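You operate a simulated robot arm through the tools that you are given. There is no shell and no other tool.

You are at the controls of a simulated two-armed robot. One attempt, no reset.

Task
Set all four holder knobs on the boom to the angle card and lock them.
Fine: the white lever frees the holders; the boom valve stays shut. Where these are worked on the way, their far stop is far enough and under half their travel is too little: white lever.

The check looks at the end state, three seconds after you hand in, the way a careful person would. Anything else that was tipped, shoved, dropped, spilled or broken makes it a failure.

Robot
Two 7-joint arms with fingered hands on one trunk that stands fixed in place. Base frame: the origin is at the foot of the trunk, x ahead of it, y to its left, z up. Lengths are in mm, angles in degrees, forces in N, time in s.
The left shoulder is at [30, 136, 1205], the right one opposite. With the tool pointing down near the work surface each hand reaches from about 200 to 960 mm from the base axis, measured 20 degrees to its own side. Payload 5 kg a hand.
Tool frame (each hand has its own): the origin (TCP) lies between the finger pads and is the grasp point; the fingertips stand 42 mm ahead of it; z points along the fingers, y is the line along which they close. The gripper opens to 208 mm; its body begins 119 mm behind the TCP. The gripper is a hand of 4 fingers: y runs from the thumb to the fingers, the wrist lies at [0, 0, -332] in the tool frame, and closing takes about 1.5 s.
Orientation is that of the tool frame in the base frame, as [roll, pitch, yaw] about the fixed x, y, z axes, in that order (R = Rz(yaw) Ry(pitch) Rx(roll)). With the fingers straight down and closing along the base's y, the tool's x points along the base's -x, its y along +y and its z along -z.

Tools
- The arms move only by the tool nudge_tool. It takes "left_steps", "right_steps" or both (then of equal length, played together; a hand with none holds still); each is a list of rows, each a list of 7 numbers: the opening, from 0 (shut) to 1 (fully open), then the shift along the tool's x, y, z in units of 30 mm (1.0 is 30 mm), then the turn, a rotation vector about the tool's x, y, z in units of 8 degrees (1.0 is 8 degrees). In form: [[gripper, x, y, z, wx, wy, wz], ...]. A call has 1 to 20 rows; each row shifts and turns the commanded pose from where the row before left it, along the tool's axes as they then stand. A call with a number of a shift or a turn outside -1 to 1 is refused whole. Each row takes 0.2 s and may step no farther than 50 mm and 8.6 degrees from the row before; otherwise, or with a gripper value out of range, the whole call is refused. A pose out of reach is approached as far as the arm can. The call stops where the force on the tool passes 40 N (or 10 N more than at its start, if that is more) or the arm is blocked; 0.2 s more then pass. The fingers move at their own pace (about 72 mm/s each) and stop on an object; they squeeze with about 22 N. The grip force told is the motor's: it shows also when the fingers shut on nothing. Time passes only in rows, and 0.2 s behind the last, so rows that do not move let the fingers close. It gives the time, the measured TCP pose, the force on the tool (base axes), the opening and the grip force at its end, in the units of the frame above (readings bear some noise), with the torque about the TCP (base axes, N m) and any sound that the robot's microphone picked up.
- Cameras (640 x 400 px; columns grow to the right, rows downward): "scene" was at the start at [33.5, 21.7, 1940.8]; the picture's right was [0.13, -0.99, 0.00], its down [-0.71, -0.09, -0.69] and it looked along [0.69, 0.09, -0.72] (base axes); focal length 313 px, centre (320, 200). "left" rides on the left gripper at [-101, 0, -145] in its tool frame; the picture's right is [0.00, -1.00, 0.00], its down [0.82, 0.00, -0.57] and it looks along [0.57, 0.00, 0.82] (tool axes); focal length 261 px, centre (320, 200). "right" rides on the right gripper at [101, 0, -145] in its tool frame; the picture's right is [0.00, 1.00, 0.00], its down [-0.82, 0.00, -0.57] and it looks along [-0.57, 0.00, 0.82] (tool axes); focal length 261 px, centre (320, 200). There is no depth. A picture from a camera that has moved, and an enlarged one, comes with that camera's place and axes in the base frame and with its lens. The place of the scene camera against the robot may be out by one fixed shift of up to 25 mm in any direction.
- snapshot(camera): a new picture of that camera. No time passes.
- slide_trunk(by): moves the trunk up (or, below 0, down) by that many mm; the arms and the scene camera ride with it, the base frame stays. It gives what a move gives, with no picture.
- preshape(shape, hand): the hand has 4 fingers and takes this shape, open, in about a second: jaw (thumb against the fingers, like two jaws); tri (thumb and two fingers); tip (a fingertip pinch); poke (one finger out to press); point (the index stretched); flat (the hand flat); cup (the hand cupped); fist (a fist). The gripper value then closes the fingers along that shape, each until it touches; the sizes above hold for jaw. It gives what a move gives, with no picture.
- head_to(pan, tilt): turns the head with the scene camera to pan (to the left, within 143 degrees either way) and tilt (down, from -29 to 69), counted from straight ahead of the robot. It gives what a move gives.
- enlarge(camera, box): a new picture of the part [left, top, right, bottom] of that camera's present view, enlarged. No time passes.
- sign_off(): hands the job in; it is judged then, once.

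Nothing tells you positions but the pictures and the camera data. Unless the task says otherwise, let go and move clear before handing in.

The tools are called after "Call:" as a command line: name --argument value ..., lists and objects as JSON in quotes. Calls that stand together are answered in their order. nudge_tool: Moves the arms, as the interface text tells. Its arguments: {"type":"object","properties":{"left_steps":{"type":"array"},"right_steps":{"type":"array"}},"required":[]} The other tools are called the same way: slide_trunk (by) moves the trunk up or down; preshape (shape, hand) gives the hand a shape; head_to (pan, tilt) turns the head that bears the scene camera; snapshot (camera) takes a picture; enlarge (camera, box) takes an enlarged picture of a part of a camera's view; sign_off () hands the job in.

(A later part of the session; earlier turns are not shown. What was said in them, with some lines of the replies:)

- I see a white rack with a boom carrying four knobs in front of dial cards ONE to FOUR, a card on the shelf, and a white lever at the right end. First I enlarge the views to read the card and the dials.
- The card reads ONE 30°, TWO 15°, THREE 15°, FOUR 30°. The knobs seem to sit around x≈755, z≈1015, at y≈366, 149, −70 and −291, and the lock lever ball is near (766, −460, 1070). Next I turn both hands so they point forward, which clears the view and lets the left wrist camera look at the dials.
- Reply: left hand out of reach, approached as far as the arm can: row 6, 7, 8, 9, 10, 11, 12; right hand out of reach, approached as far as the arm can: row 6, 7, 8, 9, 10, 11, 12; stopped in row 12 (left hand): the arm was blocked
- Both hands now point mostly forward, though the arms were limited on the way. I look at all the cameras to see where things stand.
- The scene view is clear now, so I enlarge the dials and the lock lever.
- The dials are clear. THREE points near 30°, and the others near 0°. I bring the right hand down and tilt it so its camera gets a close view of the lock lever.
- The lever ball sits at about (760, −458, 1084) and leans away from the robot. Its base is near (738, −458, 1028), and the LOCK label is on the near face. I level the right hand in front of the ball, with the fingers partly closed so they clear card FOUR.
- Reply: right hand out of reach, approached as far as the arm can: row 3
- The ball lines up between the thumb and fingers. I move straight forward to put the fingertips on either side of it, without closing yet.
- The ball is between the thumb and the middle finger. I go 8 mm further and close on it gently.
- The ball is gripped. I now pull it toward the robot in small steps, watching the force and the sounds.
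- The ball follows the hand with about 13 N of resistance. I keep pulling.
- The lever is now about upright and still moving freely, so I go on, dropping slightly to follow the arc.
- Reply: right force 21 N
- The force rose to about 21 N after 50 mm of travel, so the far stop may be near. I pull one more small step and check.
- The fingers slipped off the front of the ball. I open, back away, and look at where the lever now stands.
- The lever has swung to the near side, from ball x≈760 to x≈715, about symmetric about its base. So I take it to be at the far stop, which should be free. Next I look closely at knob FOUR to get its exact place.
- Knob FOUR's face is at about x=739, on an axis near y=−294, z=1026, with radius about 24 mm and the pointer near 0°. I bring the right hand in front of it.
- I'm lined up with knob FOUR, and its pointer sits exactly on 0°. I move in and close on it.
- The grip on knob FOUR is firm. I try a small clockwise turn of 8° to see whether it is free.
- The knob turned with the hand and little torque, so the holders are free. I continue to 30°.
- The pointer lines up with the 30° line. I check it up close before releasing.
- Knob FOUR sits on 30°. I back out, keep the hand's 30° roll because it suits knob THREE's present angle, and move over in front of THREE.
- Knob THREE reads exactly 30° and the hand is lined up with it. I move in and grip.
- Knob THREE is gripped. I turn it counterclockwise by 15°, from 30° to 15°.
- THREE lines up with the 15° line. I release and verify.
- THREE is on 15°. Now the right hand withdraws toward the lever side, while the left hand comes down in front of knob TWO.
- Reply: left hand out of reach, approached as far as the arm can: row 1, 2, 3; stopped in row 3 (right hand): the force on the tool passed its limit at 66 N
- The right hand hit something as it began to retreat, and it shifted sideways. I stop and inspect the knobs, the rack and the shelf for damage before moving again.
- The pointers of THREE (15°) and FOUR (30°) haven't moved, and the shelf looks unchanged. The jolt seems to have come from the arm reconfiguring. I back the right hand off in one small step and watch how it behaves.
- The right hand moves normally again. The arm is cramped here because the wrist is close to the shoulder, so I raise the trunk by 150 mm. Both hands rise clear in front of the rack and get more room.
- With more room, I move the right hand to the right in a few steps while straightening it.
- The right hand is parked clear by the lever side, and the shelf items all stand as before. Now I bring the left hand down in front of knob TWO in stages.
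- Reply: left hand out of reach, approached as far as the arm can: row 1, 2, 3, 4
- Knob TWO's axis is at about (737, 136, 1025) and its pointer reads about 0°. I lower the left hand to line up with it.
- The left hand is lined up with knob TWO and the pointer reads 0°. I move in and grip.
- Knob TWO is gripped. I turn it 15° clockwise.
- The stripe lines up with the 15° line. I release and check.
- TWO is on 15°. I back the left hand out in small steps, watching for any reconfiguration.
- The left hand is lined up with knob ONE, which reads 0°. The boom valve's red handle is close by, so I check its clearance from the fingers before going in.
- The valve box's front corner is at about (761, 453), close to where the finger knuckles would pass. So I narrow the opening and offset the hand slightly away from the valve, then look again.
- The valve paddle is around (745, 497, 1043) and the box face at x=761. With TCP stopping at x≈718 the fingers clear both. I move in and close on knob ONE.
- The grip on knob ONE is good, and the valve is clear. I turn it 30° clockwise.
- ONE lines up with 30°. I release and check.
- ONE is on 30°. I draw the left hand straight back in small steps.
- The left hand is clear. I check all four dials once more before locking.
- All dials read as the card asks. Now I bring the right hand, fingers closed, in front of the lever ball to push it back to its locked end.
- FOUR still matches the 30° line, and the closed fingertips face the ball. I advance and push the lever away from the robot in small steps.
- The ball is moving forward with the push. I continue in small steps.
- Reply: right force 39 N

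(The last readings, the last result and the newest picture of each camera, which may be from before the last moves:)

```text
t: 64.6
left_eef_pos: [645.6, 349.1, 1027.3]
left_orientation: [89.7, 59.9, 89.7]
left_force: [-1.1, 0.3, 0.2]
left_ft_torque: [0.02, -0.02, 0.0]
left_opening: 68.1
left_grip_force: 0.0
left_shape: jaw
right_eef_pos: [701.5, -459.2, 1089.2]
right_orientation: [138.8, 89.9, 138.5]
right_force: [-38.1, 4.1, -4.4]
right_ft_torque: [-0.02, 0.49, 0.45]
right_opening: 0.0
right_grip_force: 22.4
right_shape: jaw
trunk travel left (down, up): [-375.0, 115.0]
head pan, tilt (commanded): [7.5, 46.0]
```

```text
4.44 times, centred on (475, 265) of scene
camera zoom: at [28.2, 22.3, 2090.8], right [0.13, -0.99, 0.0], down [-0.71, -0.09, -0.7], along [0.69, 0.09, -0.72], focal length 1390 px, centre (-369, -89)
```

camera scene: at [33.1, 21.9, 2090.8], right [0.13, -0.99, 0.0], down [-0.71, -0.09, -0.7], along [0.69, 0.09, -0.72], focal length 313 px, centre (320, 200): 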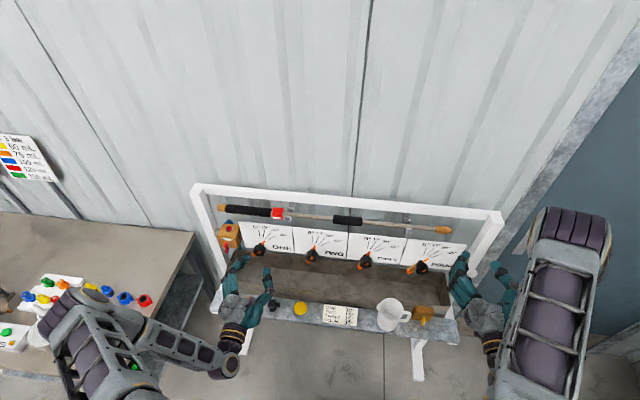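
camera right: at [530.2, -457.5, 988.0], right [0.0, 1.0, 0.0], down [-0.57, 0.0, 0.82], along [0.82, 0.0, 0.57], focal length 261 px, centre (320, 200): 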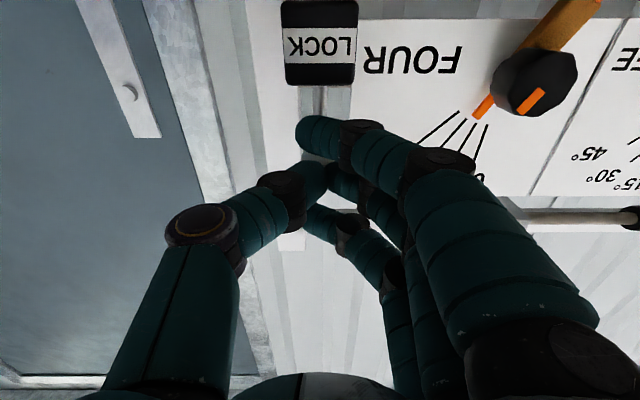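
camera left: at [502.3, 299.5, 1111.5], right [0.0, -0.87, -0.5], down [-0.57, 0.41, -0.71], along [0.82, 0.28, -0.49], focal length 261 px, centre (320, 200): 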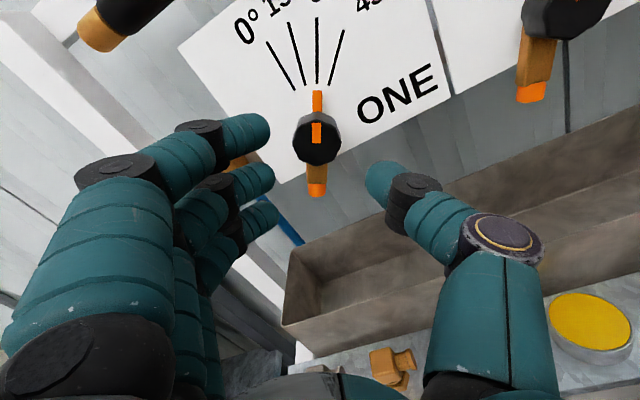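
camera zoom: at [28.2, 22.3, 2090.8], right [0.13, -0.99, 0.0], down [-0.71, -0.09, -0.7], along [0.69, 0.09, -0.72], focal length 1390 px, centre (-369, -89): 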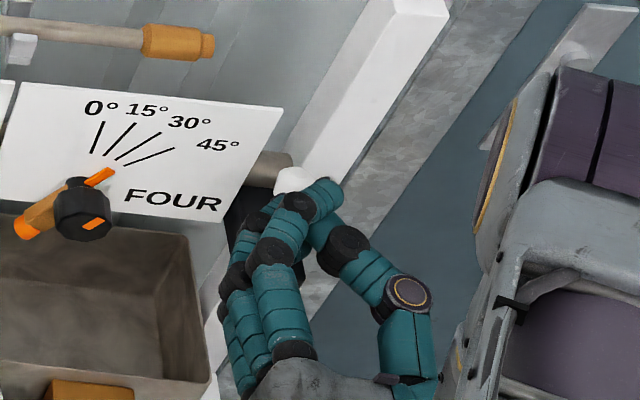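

The push met a hard stop at 38 N, with the ball back at its original place (x≈760). I back off and check the lever and dials.

Call:
nudge_tool --right_steps '[[0, 0, 0, -0.3, 0, 0, 0], [0, 0, 0, -0.5, 0, 0, 0], [0, 0, 0, -0.5, 0, 0, 0], [0, 0, 0, -0.5, 0, 0, 0], [0, 0, 0, -0.5, 0, 0, 0], [0, 0, 0, 0, 0, 0, 0]]'

Call:
snapshot --camera "right"

Call:
enlarge --camera "scene" --box '[420, 220, 530, 310]'

Call:
snapshot --camera "scene"

```text
t: 66.0
left_eef_pos: [647.7, 349.1, 1024.3]
left_orientation: [89.8, 60.0, 90.0]
left_force: [0.5, 0.3, -0.3]
left_ft_torque: [0.01, 0.01, 0.0]
left_opening: 68.0
left_grip_force: 0.1
left_shape: jaw
right_eef_pos: [635.8, -458.5, 1089.4]
right_orientation: [-15.6, 89.8, -15.9]
right_force: [-0.4, -0.2, 0.0]
right_ft_torque: [0.0, 0.01, -0.02]
right_opening: 0.1
right_grip_force: 21.7
right_shape: jaw
trunk travel left (down, up): [-375.0, 115.0]
head pan, tilt (commanded): [7.5, 46.0]
```

```text
taken
camera right: at [493.1, -457.9, 987.4], right [0.0, 1.0, 0.0], down [-0.57, 0.0, 0.82], along [0.82, 0.0, 0.57], focal length 261 px, centre (320, 200)
```

right: 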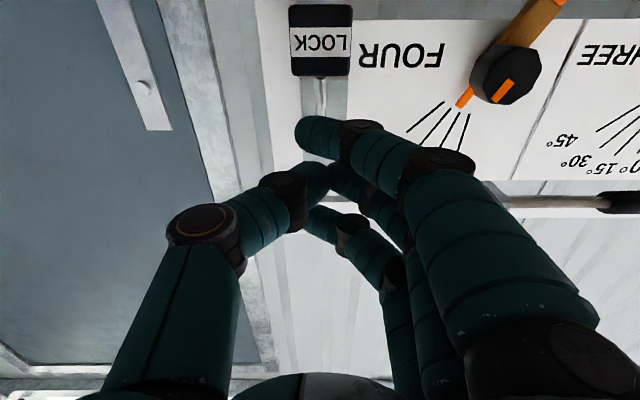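

```text
4.44 times, centred on (475, 265) of scene
camera zoom: at [34.0, 22.2, 2090.8], right [0.13, -0.99, 0.0], down [-0.71, -0.09, -0.69], along [0.69, 0.09, -0.72], focal length 1390 px, centre (-369, -89)
```

zoom: 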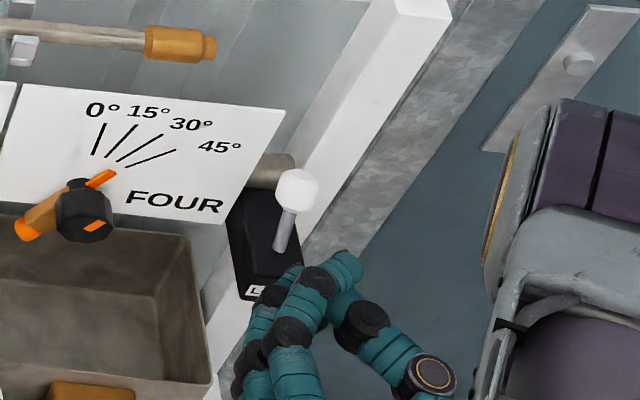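

```text
taken
camera scene: at [34.0, 22.2, 2090.8], right [0.13, -0.99, 0.0], down [-0.71, -0.09, -0.69], along [0.69, 0.09, -0.72], focal length 313 px, centre (320, 200)
```

scene: 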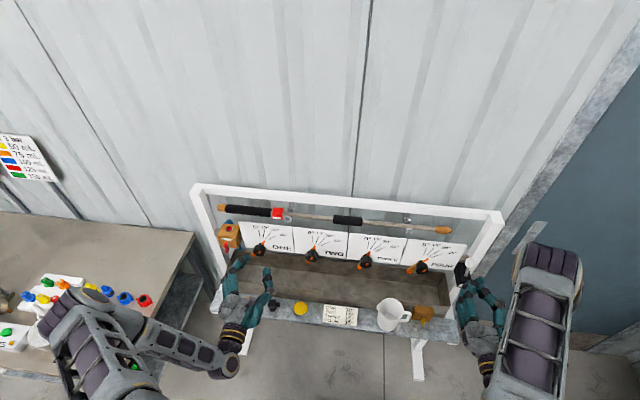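

The lever is back at its start position. I check the side table under the left arm, and the shelf, to be sure nothing was disturbed.

Call:
enlarge --camera "scene" --box '[0, 200, 260, 400]'

Call:
enlarge --camera "scene" --box '[210, 270, 470, 400]'

Call:
snapshot --camera "left"

```text
2.00 times, centred on (130, 300) of scene
camera zoom: at [34.0, 22.2, 2090.8], right [0.13, -0.99, 0.0], down [-0.71, -0.09, -0.69], along [0.69, 0.09, -0.72], focal length 626 px, centre (700, 0)
```

zoom: 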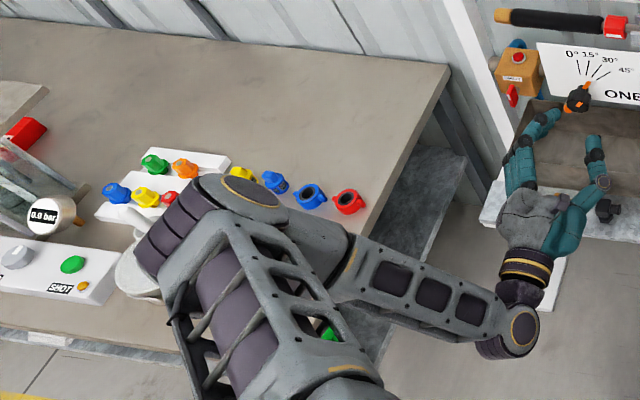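

```text
2.46 times, centred on (340, 335) of scene
camera zoom: at [34.0, 22.2, 2090.8], right [0.13, -0.99, 0.0], down [-0.71, -0.09, -0.69], along [0.69, 0.09, -0.72], focal length 770 px, centre (271, -132)
```

zoom: 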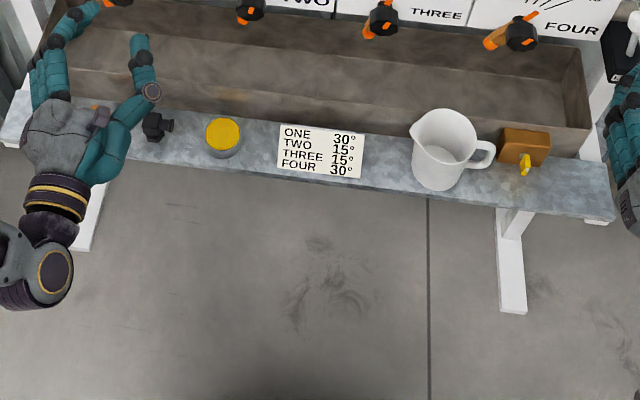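

```text
taken
camera left: at [503.0, 299.7, 1111.1], right [0.0, -0.87, -0.5], down [-0.57, 0.41, -0.71], along [0.82, 0.28, -0.5], focal length 261 px, centre (320, 200)
```

left: 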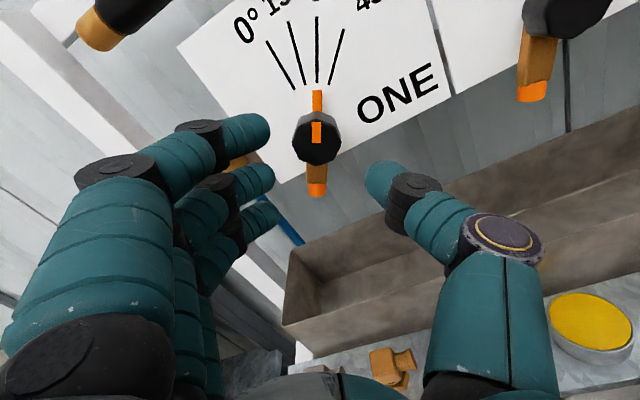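

Nothing on the table or the shelf has moved. I now straighten the left hand and lift both hands clear along the paths they came by.

Call:
nudge_tool --left_steps '[[0.33, 0, 0, 0, 0, 0, -0.5], [0.33, 0, 0, 0, 0, 0, -0.5], [0.33, 0, 0, 0, 0, 0, -0.5], [0.33, 0, 0, 0, 0, 0, -0.5], [0.33, 0, 0, 0, 0, 0, -0.5], [0.33, 0, 0, 0, 0, 0, -0.5], [0.33, 0, 0, 0, 0, 0, -0.5], [0.33, 0, 0, 0, 0, 0, -0.25]]' --right_steps '[[0.05, 0, 0, 0, 0, 0, 0], [0.1, 0, 0, 0, 0, 0, 0], [0.2, -0.3, 0, 0.05, 0, 0, 0], [0.3, -0.6, 0, 0.1, 0, 0, 0], [0.3, -0.7, 0, 0.1, 0, 0, 0], [0.3, -0.7, 0, 0.1, 0, 0, 0], [0.3, -0.7, 0, 0.1, 0, 0, 0], [0.3, -0.5, 0, 0.1, 0, 0, 0]]'

Call:
snapshot --camera "scene"

```text
t: 67.8
left_eef_pos: [647.0, 350.1, 1024.9]
left_orientation: [-44.6, 89.8, -44.6]
left_force: [0.2, -0.2, -0.1]
left_ft_torque: [-0.02, -0.01, -0.02]
left_opening: 67.8
left_grip_force: 0.1
left_shape: jaw
right_eef_pos: [652.8, -457.3, 1194.2]
right_orientation: [-16.0, 89.9, -16.1]
right_force: [0.9, 0.6, -0.1]
right_ft_torque: [-0.02, -0.03, 0.0]
right_opening: 61.8
right_grip_force: 0.0
right_shape: jaw
trunk travel left (down, up): [-375.0, 115.0]
head pan, tilt (commanded): [7.5, 46.0]
```

```text
taken
camera scene: at [33.4, 22.1, 2090.8], right [0.13, -0.99, 0.0], down [-0.71, -0.09, -0.69], along [0.69, 0.09, -0.72], focal length 313 px, centre (320, 200)
```

scene: 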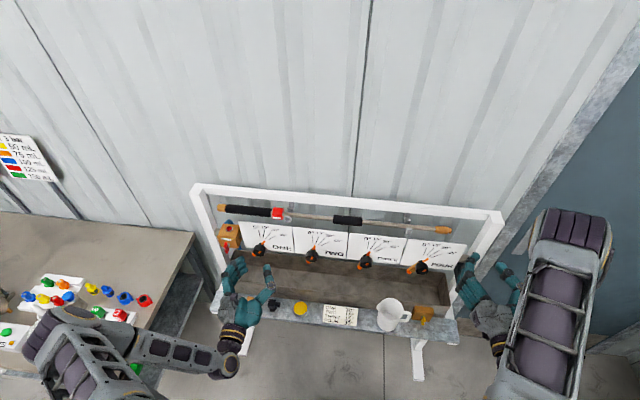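

Call:
nudge_tool --left_steps '[[0.33, -0.6, -0.1, 0.03, 0, 0, 0], [0.33, -0.7, -0.1, 0.03, 0, 0, 0], [0.33, -0.7, -0.1, 0.03, 0, 0, 0], [0.33, -0.7, -0.1, 0.03, 0, 0, 0], [0.33, -0.7, -0.1, 0.03, 0, 0, 0], [0.33, -0.7, -0.1, 0.03, 0, 0, 0], [0.33, -0.6, -0.1, 0.03, 0, 0, 0], [0.33, 0, 0, 0, 0, 0, 0]]'

Call:
snapshot --camera "scene"

Call:
snapshot --camera "left"

Call:
snapshot --camera "right"

```text
t: 69.6
left_eef_pos: [654.7, 330.7, 1165.5]
left_orientation: [-37.0, 89.9, -36.8]
left_force: [1.0, 0.3, 0.7]
left_ft_torque: [-0.01, -0.04, -0.02]
left_opening: 68.1
left_grip_force: 0.0
left_shape: jaw
right_eef_pos: [653.4, -457.9, 1193.9]
right_orientation: [-14.3, 89.8, -14.6]
right_force: [-0.6, 0.2, -0.4]
right_ft_torque: [0.02, 0.02, -0.02]
right_opening: 61.7
right_grip_force: 0.1
right_shape: jaw
trunk travel left (down, up): [-375.0, 115.0]
head pan, tilt (commanded): [7.5, 46.0]
```

```text
taken
camera scene: at [33.7, 22.1, 2090.7], right [0.13, -0.99, 0.0], down [-0.71, -0.09, -0.69], along [0.69, 0.09, -0.72], focal length 313 px, centre (320, 200)
```

scene: 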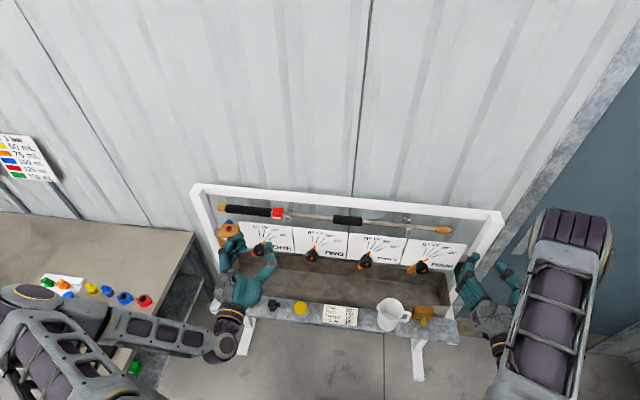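

```text
taken
camera left: at [509.8, 331.7, 1265.5], right [0.0, -1.0, 0.01], down [-0.57, -0.01, -0.82], along [0.82, 0.0, -0.57], focal length 261 px, centre (320, 200)
```

left: 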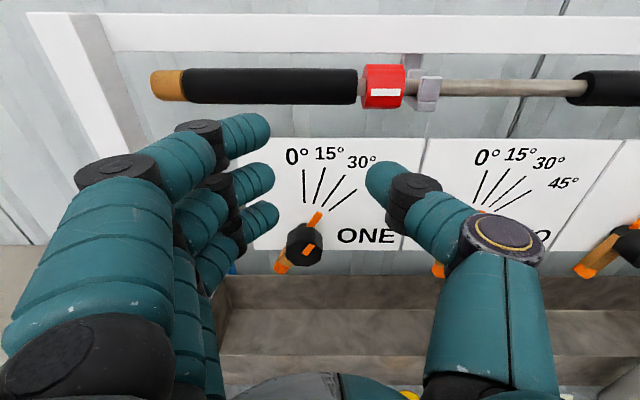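

```text
taken
camera right: at [509.6, -457.6, 1093.5], right [0.0, 1.0, 0.0], down [-0.57, 0.0, 0.82], along [0.82, 0.0, 0.57], focal length 261 px, centre (320, 200)
```

right: 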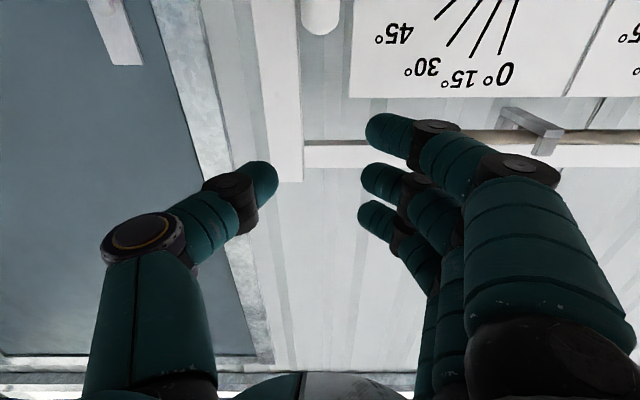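

Both hands are clear. I take a last close look at the dials, lever and valve.

Call:
enlarge --camera "scene" --box '[240, 215, 350, 285]'

Call:
enlarge --camera "scene" --box '[345, 220, 485, 305]'

Call:
enlarge --camera "scene" --box '[200, 200, 280, 270]'

```text
5.71 times, centred on (295, 250) of scene
camera zoom: at [33.7, 22.1, 2090.7], right [0.13, -0.99, 0.0], down [-0.71, -0.09, -0.69], along [0.69, 0.09, -0.72], focal length 1788 px, centre (463, -86)
```

zoom: 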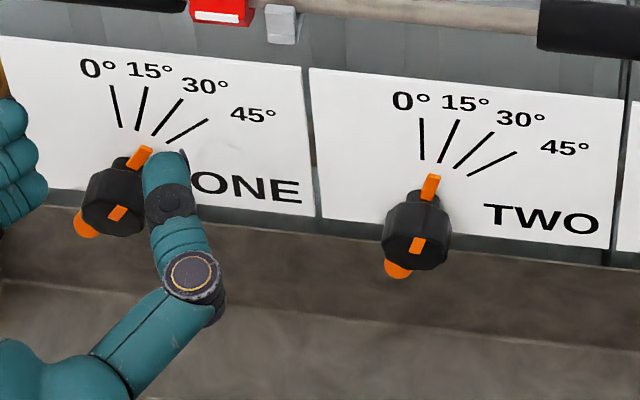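

```text
4.57 times, centred on (415, 262) of scene
camera zoom: at [33.7, 22.1, 2090.7], right [0.13, -0.99, 0.0], down [-0.71, -0.09, -0.69], along [0.69, 0.09, -0.72], focal length 1430 px, centre (-114, -86)
```

zoom: 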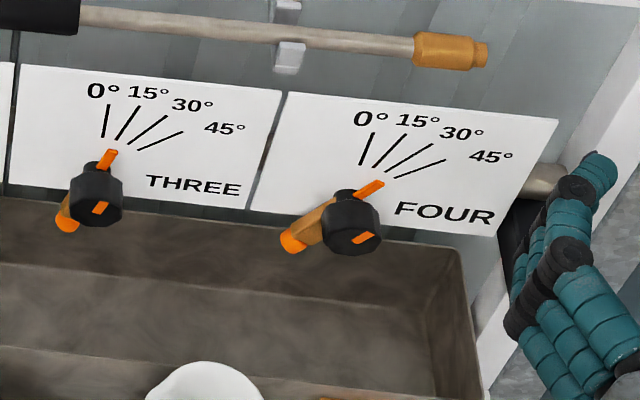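

```text
5.71 times, centred on (240, 235) of scene
camera zoom: at [33.7, 22.1, 2090.7], right [0.13, -0.99, 0.0], down [-0.71, -0.09, -0.69], along [0.69, 0.09, -0.72], focal length 1788 px, centre (777, 0)
```

zoom: 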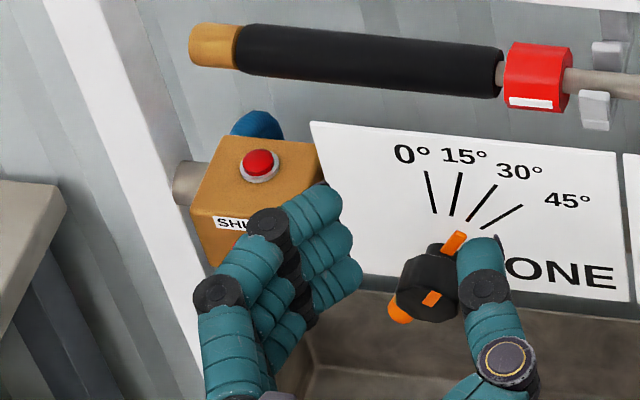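

All four pointers match the card (ONE 30°, TWO 15°, THREE 15°, FOUR 30°), and the lever is back against its locked stop. The valve is still shut, the shelf and table are undisturbed, and both hands are clear, so I hand in the job.

Call:
sign_off

```text
The job is handed in.
```

I set all four knobs to the card, pushed the lock lever back and handed the job in. I don't have the check's result yet.

- **Knobs:** ONE is at 30°, TWO at 15°, THREE at 15° and FOUR at 30°. I read each against its dial after letting go and again before handing in.
- **Lock lever:** I pulled the white lever toward the robot until the grip slipped off at high force. From its position I took that as the far stop. The knobs then turned freely. After setting them I pushed it back until it hit its stop at 38 N, where it started. I did not try a knob afterwards to confirm it was locked.
- **Jolt:** While backing away from THREE, the right hand jerked sideways and tripped the force limit at 66 N. The pictures afterwards showed THREE and FOUR unmoved and nothing on the shelf disturbed. I then raised the trunk 150 mm to give the arms more room, and it is still there.
- **Surroundings:** I did not touch the boom valve, and it still read SHUT. Nothing on the shelf or side table looked moved. Both hands were clear of the boom at hand-in.
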